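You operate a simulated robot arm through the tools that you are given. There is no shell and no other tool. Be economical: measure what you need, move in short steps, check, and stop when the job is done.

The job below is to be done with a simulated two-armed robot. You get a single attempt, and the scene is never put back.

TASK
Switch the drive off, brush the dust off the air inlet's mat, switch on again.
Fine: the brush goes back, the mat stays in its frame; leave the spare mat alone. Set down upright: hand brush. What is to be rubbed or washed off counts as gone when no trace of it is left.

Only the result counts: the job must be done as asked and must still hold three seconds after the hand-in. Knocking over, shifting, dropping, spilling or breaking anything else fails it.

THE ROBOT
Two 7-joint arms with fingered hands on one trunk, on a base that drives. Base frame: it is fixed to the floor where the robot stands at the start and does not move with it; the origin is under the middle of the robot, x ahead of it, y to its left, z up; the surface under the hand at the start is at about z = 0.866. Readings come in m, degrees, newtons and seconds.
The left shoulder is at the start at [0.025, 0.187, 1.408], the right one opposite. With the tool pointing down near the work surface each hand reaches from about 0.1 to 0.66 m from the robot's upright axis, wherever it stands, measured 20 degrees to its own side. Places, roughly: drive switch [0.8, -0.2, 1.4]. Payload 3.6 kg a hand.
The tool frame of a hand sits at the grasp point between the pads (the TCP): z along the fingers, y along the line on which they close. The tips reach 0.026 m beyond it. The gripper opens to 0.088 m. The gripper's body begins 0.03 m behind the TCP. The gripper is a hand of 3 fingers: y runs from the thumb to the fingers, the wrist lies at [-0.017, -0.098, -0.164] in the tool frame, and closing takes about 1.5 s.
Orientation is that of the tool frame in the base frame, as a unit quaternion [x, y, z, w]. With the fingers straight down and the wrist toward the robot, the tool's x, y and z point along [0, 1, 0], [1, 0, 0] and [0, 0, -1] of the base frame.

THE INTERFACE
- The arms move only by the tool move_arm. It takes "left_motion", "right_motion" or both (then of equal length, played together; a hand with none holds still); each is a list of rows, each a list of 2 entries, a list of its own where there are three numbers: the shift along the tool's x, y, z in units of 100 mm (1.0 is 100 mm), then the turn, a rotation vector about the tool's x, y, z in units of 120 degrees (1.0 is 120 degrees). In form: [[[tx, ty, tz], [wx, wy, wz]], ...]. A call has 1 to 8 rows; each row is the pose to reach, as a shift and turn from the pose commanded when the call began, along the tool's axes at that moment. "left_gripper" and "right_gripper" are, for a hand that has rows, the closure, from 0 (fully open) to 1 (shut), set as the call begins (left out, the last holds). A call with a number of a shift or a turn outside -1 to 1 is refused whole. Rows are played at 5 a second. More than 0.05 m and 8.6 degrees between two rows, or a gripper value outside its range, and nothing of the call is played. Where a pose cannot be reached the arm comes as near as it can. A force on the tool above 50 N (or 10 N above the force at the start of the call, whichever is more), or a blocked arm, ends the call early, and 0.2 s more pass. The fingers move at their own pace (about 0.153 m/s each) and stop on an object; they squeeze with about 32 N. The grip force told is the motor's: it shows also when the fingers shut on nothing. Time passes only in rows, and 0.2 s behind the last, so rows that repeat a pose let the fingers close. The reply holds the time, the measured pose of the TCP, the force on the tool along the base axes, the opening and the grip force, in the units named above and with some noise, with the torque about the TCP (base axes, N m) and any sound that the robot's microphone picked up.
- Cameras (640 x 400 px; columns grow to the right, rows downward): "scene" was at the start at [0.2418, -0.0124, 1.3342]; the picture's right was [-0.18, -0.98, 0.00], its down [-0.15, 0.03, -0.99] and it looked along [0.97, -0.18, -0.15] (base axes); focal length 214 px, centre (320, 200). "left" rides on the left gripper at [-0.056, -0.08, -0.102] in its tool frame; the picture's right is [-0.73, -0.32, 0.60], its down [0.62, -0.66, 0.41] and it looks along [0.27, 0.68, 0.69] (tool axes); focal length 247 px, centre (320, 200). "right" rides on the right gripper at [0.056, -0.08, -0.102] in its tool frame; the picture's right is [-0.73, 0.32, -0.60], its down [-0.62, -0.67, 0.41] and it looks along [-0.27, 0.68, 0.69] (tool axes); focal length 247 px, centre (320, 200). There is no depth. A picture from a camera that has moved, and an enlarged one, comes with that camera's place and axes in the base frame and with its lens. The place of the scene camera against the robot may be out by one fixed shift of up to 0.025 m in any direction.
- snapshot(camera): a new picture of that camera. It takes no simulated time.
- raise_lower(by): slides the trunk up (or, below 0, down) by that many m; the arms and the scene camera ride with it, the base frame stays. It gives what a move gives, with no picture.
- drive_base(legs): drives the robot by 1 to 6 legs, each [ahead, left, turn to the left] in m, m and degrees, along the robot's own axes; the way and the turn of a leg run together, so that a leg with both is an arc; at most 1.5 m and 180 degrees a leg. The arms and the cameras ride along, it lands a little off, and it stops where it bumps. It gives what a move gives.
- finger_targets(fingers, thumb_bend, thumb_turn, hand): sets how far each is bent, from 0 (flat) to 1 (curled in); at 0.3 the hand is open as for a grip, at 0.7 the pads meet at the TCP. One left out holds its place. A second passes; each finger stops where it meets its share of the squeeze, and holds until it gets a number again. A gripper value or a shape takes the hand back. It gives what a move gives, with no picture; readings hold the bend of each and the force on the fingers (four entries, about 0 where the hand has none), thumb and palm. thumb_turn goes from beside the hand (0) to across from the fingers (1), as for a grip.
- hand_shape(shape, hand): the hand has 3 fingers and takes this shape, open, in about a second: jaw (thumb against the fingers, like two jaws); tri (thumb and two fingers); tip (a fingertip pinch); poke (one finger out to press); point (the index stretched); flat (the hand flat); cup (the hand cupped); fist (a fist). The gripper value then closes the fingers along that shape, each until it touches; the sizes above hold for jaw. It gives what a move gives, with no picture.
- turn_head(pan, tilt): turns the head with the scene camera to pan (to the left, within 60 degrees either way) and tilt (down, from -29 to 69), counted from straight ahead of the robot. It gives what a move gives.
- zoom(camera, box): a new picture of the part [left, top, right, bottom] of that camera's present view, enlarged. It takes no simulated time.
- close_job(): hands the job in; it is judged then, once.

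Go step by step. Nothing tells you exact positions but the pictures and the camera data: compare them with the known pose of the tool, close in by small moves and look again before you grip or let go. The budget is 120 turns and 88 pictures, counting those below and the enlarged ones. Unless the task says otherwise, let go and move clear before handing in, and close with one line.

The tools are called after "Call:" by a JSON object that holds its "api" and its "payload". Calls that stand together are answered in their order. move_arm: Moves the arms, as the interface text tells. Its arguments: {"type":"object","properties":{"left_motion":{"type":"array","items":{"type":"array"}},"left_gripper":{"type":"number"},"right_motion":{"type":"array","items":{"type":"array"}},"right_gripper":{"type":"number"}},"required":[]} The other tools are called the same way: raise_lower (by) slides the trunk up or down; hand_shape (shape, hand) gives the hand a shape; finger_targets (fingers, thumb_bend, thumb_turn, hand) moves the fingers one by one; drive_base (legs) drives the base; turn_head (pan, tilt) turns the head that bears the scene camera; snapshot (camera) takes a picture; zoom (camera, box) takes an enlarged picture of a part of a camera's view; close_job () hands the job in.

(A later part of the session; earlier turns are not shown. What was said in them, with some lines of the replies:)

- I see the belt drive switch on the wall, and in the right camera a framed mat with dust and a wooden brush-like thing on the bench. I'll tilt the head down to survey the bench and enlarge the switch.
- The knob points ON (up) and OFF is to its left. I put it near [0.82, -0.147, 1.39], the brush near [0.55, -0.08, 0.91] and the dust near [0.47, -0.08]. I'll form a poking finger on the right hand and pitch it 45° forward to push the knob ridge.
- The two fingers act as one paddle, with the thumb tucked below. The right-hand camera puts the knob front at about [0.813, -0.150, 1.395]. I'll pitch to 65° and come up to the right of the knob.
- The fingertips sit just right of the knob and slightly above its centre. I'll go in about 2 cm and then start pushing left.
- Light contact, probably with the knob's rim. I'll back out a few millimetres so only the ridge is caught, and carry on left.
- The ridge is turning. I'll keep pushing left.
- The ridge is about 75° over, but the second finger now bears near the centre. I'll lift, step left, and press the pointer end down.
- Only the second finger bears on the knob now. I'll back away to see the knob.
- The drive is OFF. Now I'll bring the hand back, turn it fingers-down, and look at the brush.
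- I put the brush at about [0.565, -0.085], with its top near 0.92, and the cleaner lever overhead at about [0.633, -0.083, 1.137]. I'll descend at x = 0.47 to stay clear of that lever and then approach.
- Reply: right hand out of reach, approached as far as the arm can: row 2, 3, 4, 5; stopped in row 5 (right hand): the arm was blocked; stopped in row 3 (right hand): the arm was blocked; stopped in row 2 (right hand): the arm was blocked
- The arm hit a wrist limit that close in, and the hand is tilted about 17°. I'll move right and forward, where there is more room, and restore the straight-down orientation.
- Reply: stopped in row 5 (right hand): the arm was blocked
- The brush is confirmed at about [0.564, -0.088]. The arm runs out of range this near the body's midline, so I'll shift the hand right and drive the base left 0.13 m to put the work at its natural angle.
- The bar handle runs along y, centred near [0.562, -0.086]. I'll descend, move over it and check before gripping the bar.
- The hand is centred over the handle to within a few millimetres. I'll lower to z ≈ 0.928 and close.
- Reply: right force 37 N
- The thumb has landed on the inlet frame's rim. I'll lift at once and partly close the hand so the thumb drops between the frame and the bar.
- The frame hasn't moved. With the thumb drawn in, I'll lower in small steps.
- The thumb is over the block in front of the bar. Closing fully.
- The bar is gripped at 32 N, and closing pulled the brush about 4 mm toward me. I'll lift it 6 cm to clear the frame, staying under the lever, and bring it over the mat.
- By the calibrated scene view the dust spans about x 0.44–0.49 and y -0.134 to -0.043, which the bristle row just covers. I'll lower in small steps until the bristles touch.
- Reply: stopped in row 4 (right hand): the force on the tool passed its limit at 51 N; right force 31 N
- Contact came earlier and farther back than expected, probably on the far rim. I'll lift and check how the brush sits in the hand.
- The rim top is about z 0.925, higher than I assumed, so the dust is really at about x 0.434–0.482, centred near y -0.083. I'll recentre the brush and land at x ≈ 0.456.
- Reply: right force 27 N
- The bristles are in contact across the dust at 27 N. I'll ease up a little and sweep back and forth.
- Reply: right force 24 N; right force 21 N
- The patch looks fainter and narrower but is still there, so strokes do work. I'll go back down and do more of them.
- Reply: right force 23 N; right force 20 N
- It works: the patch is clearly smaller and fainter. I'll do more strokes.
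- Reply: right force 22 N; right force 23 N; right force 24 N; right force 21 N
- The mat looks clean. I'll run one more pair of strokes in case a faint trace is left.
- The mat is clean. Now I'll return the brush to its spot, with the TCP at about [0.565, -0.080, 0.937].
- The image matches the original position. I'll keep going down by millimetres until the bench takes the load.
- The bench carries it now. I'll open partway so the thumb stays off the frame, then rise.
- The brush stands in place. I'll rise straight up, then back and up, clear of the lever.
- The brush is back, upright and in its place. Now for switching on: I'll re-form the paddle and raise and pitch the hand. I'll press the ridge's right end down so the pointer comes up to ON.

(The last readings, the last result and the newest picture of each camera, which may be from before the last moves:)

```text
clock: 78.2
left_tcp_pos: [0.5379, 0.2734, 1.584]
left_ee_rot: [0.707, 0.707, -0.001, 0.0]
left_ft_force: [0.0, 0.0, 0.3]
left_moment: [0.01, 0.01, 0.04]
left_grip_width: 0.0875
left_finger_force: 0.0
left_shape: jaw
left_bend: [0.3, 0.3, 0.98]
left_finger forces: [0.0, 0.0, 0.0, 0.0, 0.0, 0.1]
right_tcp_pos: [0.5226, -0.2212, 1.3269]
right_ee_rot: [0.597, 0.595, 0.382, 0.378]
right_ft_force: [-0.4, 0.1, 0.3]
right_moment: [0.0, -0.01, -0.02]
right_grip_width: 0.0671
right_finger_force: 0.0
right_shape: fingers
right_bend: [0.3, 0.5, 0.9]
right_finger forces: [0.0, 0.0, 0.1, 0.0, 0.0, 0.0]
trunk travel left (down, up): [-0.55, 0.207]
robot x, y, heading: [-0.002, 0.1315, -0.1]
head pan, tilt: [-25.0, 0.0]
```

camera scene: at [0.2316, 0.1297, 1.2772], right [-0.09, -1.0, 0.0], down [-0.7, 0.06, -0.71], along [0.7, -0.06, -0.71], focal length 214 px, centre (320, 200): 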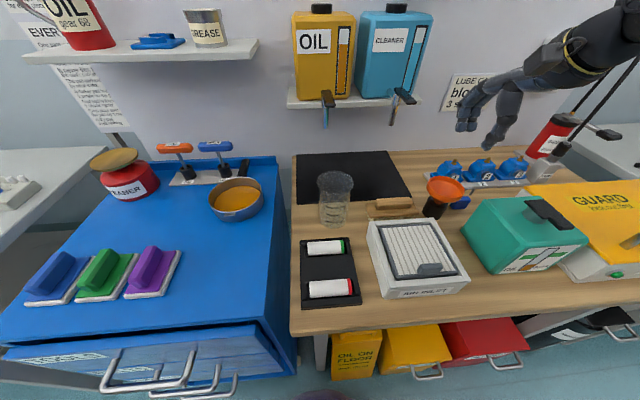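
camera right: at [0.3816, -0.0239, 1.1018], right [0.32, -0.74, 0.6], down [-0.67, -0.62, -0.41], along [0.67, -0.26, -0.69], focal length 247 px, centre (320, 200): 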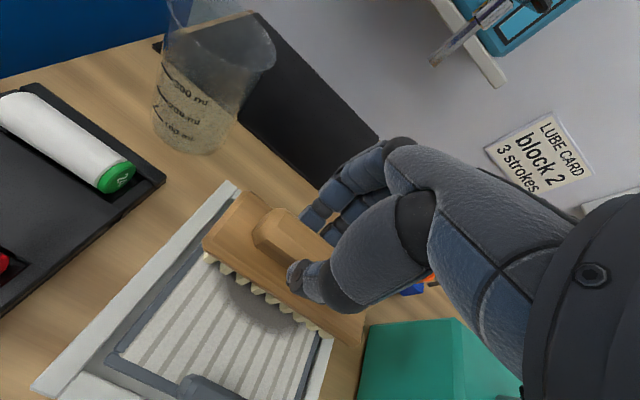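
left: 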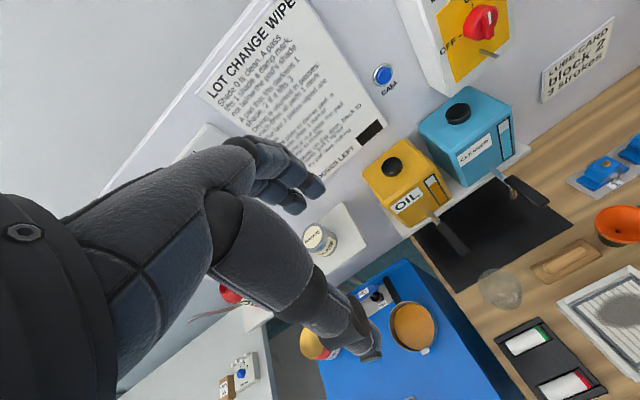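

Call:
{"api": "move_arm", "payload": {"right_motion": [[[0, 0.35, 0.15], [0, 0, 0]], [[0.05, 0.6, 0.45], [0, 0, 0]], [[0.15, 0.9, 0.75], [0, 0, 0]], [[0.22, 1.0, 0.75], [0, 0, 0]]]}}

Call:
{"api": "move_arm", "payload": {"right_motion": [[[0.08, 0.2, 0.25], [0, 0, 0]], [[0.16, 0.4, 0.5], [0, 0, 0]], [[0.23, 0.51, 0.67], [0, 0, 0]], [[0.23, 0.51, 0.67], [0, 0, 0]]]}}

Call:
{"api": "zoom", "payload": {"camera": "scene", "box": [270, 120, 400, 222]}}

Call:
{"api": "zoom", "payload": {"camera": "right", "box": [180, 80, 420, 270]}}

```text
clock: 79.2
left_tcp_pos: [0.536, 0.274, 1.5851]
left_ee_rot: [0.707, 0.707, 0.0, 0.0]
left_ft_force: [0.3, 0.7, -0.6]
left_moment: [-0.01, -0.02, 0.01]
left_grip_width: 0.0877
left_finger_force: 0.0
left_shape: jaw
left_bend: [0.3, 0.3, 0.98]
left_finger forces: [0.0, 0.0, 0.0, 0.0, 0.0, 0.1]
right_tcp_pos: [0.6315, -0.1986, 1.3871]
right_ee_rot: [0.597, 0.594, 0.382, 0.379]
right_ft_force: [-0.9, -0.1, -0.3]
right_moment: [0.03, -0.03, 0.01]
right_grip_width: 0.0671
right_finger_force: 0.0
right_shape: fingers
right_bend: [0.3, 0.5, 0.9]
right_finger forces: [0.0, 0.0, 0.0, 0.0, 0.1, 0.1]
trunk travel left (down, up): [-0.55, 0.207]
robot x, y, heading: [-0.0004, 0.1333, 0.0]
head pan, tilt: [-25.0, 0.0]
```

```text
clock: 80.2
left_tcp_pos: [0.5379, 0.2728, 1.5838]
left_ee_rot: [0.707, 0.707, -0.001, 0.0]
left_ft_force: [0.5, -0.6, 0.2]
left_moment: [0.01, -0.01, -0.01]
left_grip_width: 0.0878
left_finger_force: 0.0
left_shape: jaw
left_bend: [0.3, 0.3, 0.98]
left_finger forces: [0.0, 0.1, 0.1, 0.1, 0.1, 0.1]
right_tcp_pos: [0.7142, -0.1765, 1.405]
right_ee_rot: [0.596, 0.595, 0.383, 0.379]
right_ft_force: [0.4, 0.3, -0.2]
right_moment: [0.03, 0.0, -0.01]
right_grip_width: 0.0673
right_finger_force: 0.1
right_shape: fingers
right_bend: [0.3, 0.5, 0.9]
right_finger forces: [0.0, 0.0, 0.1, 0.0, 0.1, 0.0]
trunk travel left (down, up): [-0.55, 0.207]
robot x, y, heading: [-0.002, 0.1328, 0.2]
head pan, tilt: [-25.0, 0.0]
```

```text
3.92 times, centred on (335, 171) of scene
camera zoom: at [0.2319, 0.0991, 1.3482], right [-0.42, -0.91, 0.0], down [0.0, 0.0, -1.0], along [0.91, -0.42, 0.0], focal length 841 px, centre (261, 314)
```

zoom: 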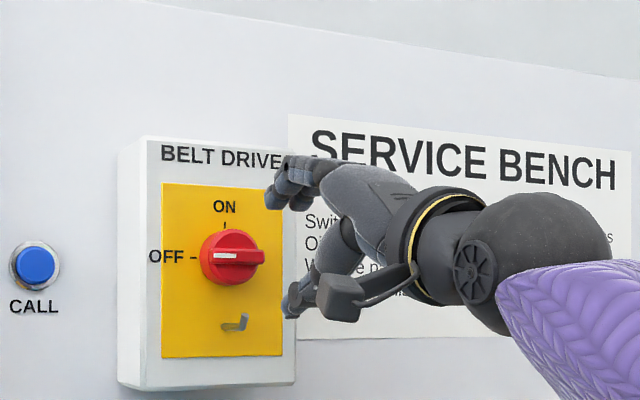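

```text
2.11 times, centred on (300, 175) of right
camera zoom: at [0.588, -0.1199, 1.376], right [-0.41, -0.74, 0.54], down [0.09, -0.62, -0.78], along [0.91, -0.27, 0.32], focal length 520 px, centre (362, 253)
```

zoom: 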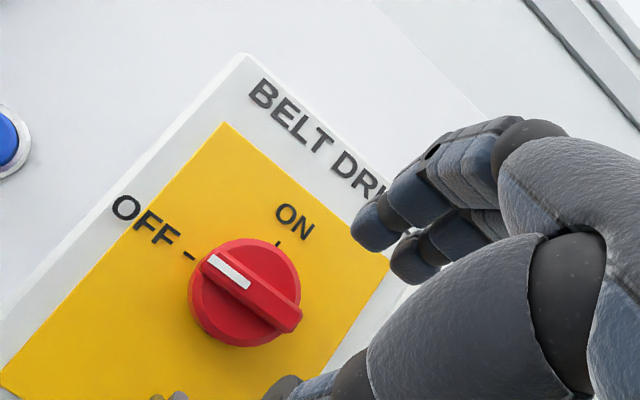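

Call:
{"api": "move_arm", "payload": {"right_motion": [[[0.03, 0.106, 0.227], [0, 0, 0]], [[0.03, -0.075, 0.311], [0, 0, 0]], [[0.03, -0.211, 0.375], [0, 0, 0]], [[0.03, -0.302, 0.417], [0, 0, 0]], [[0.03, -0.374, 0.451], [0, 0, 0]], [[0.03, -0.374, 0.451], [0, 0, 0]]]}}

Call:
{"api": "zoom", "payload": {"camera": "right", "box": [180, 80, 420, 270]}}

Call:
{"api": "zoom", "payload": {"camera": "scene", "box": [270, 120, 400, 222]}}

```text
clock: 81.6
left_tcp_pos: [0.5366, 0.2728, 1.584]
left_ee_rot: [0.707, 0.707, 0.0, 0.0]
left_ft_force: [-0.7, -0.4, 0.5]
left_moment: [0.0, 0.03, 0.0]
left_grip_width: 0.088
left_finger_force: 0.1
left_shape: jaw
left_bend: [0.3, 0.3, 0.98]
left_finger forces: [0.0, 0.0, 0.0, 0.0, 0.0, 0.1]
right_tcp_pos: [0.7387, -0.1727, 1.3504]
right_ee_rot: [0.598, 0.595, 0.382, 0.379]
right_ft_force: [0.4, -3.2, 1.7]
right_moment: [0.13, -0.11, -0.09]
right_grip_width: 0.0692
right_finger_force: 1.4
right_shape: fingers
right_bend: [0.29, 0.5, 0.9]
right_finger forces: [2.5, 0.0, 0.0, 0.0, 0.1, 0.0]
trunk travel left (down, up): [-0.55, 0.207]
robot x, y, heading: [0.0027, 0.1263, 0.3]
head pan, tilt: [-25.0, 0.0]
```

```text
2.11 times, centred on (300, 175) of right
camera zoom: at [0.6117, -0.1168, 1.3217], right [-0.41, -0.74, 0.54], down [0.09, -0.62, -0.78], along [0.91, -0.27, 0.32], focal length 520 px, centre (362, 253)
```

zoom: 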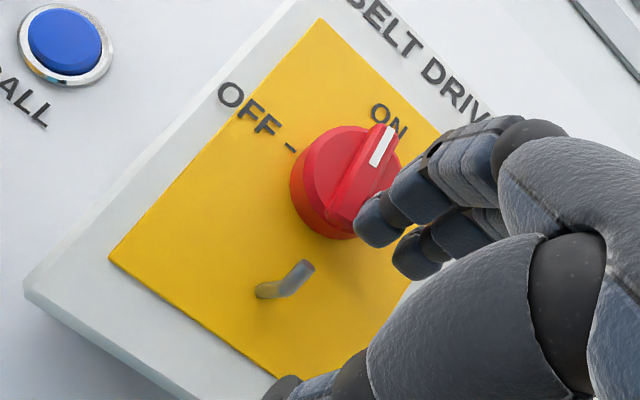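

```text
3.92 times, centred on (335, 171) of scene
camera zoom: at [0.2314, 0.0988, 1.3483], right [-0.42, -0.91, 0.0], down [0.0, 0.0, -1.0], along [0.91, -0.42, 0.0], focal length 841 px, centre (261, 314)
```

zoom: 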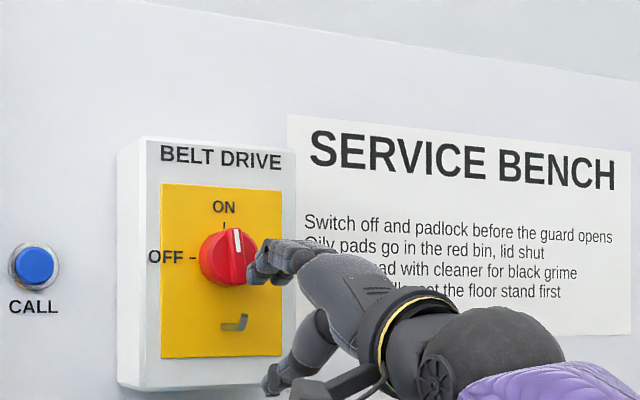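

The knob is almost at ON. A small push left on its lower end should finish it.

Call:
{"api": "move_arm", "payload": {"right_motion": [[[0.04, 0, 0], [0, 0, 0]], [[0.08, 0, 0], [0, 0, 0]], [[0.1, 0, 0], [0, 0, 0]]]}}

Call:
{"api": "zoom", "payload": {"camera": "right", "box": [180, 80, 420, 270]}}

```text
clock: 82.4
left_tcp_pos: [0.5379, 0.2693, 1.5853]
left_ee_rot: [0.707, 0.707, 0.001, -0.002]
left_ft_force: [-0.4, -1.1, 1.1]
left_moment: [0.0, 0.02, 0.02]
left_grip_width: 0.0877
left_finger_force: 0.0
left_shape: jaw
left_bend: [0.3, 0.3, 0.98]
left_finger forces: [0.0, 0.1, 0.1, 0.1, 0.0, 0.0]
right_tcp_pos: [0.7383, -0.17, 1.351]
right_ee_rot: [0.6, 0.592, 0.382, 0.379]
right_ft_force: [-2.1, -18.1, 0.6]
right_moment: [0.74, -0.09, -0.67]
right_grip_width: 0.0683
right_finger_force: 8.8
right_shape: fingers
right_bend: [0.3, 0.5, 0.9]
right_finger forces: [17.7, 0.0, 0.0, 0.0, 0.0, 0.1]
trunk travel left (down, up): [-0.55, 0.207]
robot x, y, heading: [0.0013, 0.1306, 0.3]
head pan, tilt: [-25.0, 0.0]
```

```text
2.11 times, centred on (300, 175) of right
camera zoom: at [0.6119, -0.1125, 1.3223], right [-0.41, -0.74, 0.53], down [0.09, -0.62, -0.78], along [0.91, -0.28, 0.32], focal length 520 px, centre (362, 253)
```

zoom: 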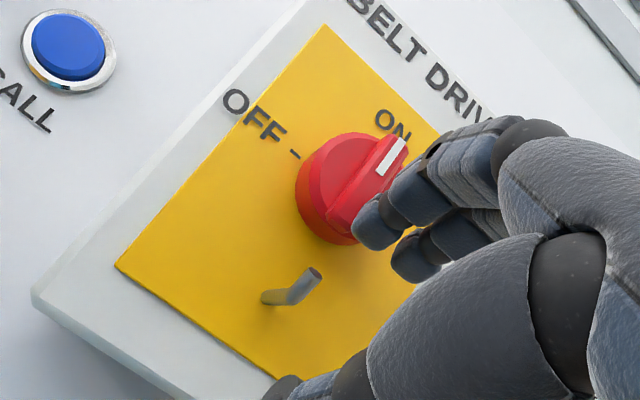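

Force rose to 18 N, so the knob is against its stop. I'll release it and withdraw to check.

Call:
{"api": "move_arm", "payload": {"right_motion": [[[-0.15, 0, 0], [0, 0, 0]], [[-0.3, 0, -0.2], [0, 0, 0]], [[-0.5, 0, -0.6], [0, 0, 0]], [[-0.6, 0, -1.0], [0, 0, 0]]]}}

Call:
{"api": "zoom", "payload": {"camera": "scene", "box": [270, 140, 370, 222]}}

```text
clock: 83.4
left_tcp_pos: [0.538, 0.2735, 1.5846]
left_ee_rot: [0.706, 0.708, -0.001, 0.0]
left_ft_force: [-0.4, 0.0, -0.1]
left_moment: [-0.01, 0.02, 0.01]
left_grip_width: 0.0878
left_finger_force: 0.0
left_shape: jaw
left_bend: [0.3, 0.3, 0.98]
left_finger forces: [0.0, 0.0, 0.1, 0.0, 0.1, 0.1]
right_tcp_pos: [0.6475, -0.2201, 1.395]
right_ee_rot: [0.596, 0.596, 0.383, 0.378]
right_ft_force: [0.8, -0.2, 0.7]
right_moment: [0.0, 0.03, 0.0]
right_grip_width: 0.0674
right_finger_force: 0.0
right_shape: fingers
right_bend: [0.3, 0.5, 0.9]
right_finger forces: [0.0, 0.0, 0.0, 0.0, 0.1, 0.1]
trunk travel left (down, up): [-0.55, 0.207]
robot x, y, heading: [0.0019, 0.134, 0.1]
head pan, tilt: [-25.0, 0.0]
```

```text
4.88 times, centred on (320, 181) of scene
camera zoom: at [0.2314, 0.0995, 1.3484], right [-0.42, -0.91, 0.0], down [0.0, 0.0, -1.0], along [0.91, -0.42, 0.0], focal length 1046 px, centre (320, 293)
```

zoom: 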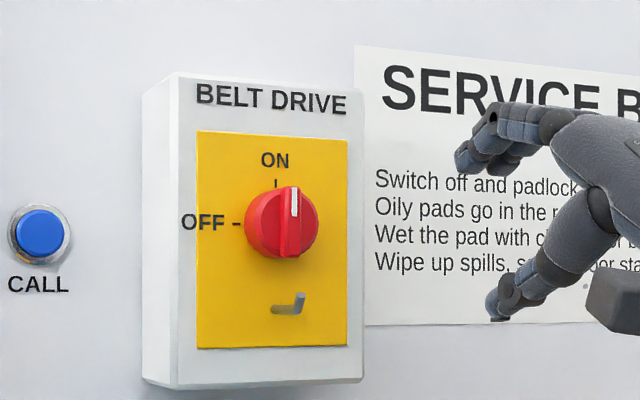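

The knob is back at ON. One last look at the bench before handing in.

Call:
{"api": "turn_head", "payload": {"pan": -15, "tilt": 45}}

Call:
{"api": "zoom", "payload": {"camera": "scene", "box": [240, 120, 480, 310]}}

```text
clock: 84.5
left_tcp_pos: [0.5389, 0.2743, 1.5846]
left_ee_rot: [0.707, 0.707, 0.0, -0.001]
left_ft_force: [0.3, 0.7, -0.8]
left_moment: [-0.03, 0.05, -0.01]
left_grip_width: 0.0878
left_finger_force: 0.1
left_shape: jaw
left_bend: [0.3, 0.3, 0.98]
left_finger forces: [0.0, 0.1, 0.0, 0.2, 0.0, 0.0]
right_tcp_pos: [0.648, -0.2224, 1.3946]
right_ee_rot: [0.597, 0.595, 0.382, 0.379]
right_ft_force: [-0.6, 0.5, 0.8]
right_moment: [0.01, 0.01, 0.01]
right_grip_width: 0.0677
right_finger_force: 0.0
right_shape: fingers
right_bend: [0.3, 0.5, 0.9]
right_finger forces: [0.0, 0.1, 0.0, 0.1, 0.0, 0.1]
trunk travel left (down, up): [-0.55, 0.207]
robot x, y, heading: [-0.0025, 0.135, 0.0]
head pan, tilt: [-15.0, 45.0]
```

```text
2.11 times, centred on (360, 215) of scene
camera zoom: at [0.2291, 0.1162, 1.2773], right [-0.26, -0.97, 0.0], down [-0.68, 0.18, -0.71], along [0.68, -0.18, -0.71], focal length 452 px, centre (236, 168)
```

zoom: 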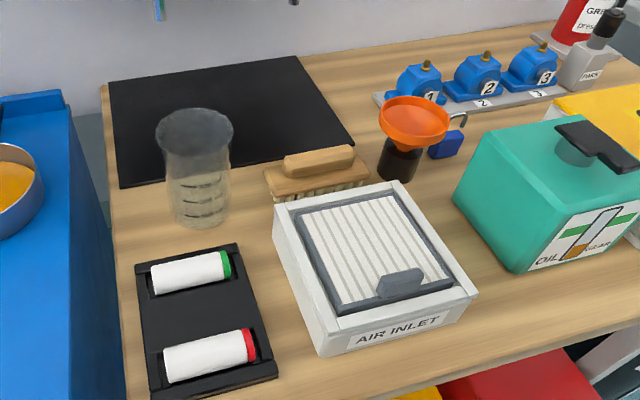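

The mat is clean and seated in its frame, the brush stands upright in its place, the drive is ON, and the hand is clear. Handing in.

Call:
{"api": "close_job", "payload": {}}

```text
The job is handed in.
```

I switched the drive off, brushed the air inlet's mat until no dust was visible, put the brush back upright in its place and switched the drive on again. While I was reaching for the brush, the thumb pressed the inlet's frame at about 37 N; in the pictures neither the frame nor the mat moved.
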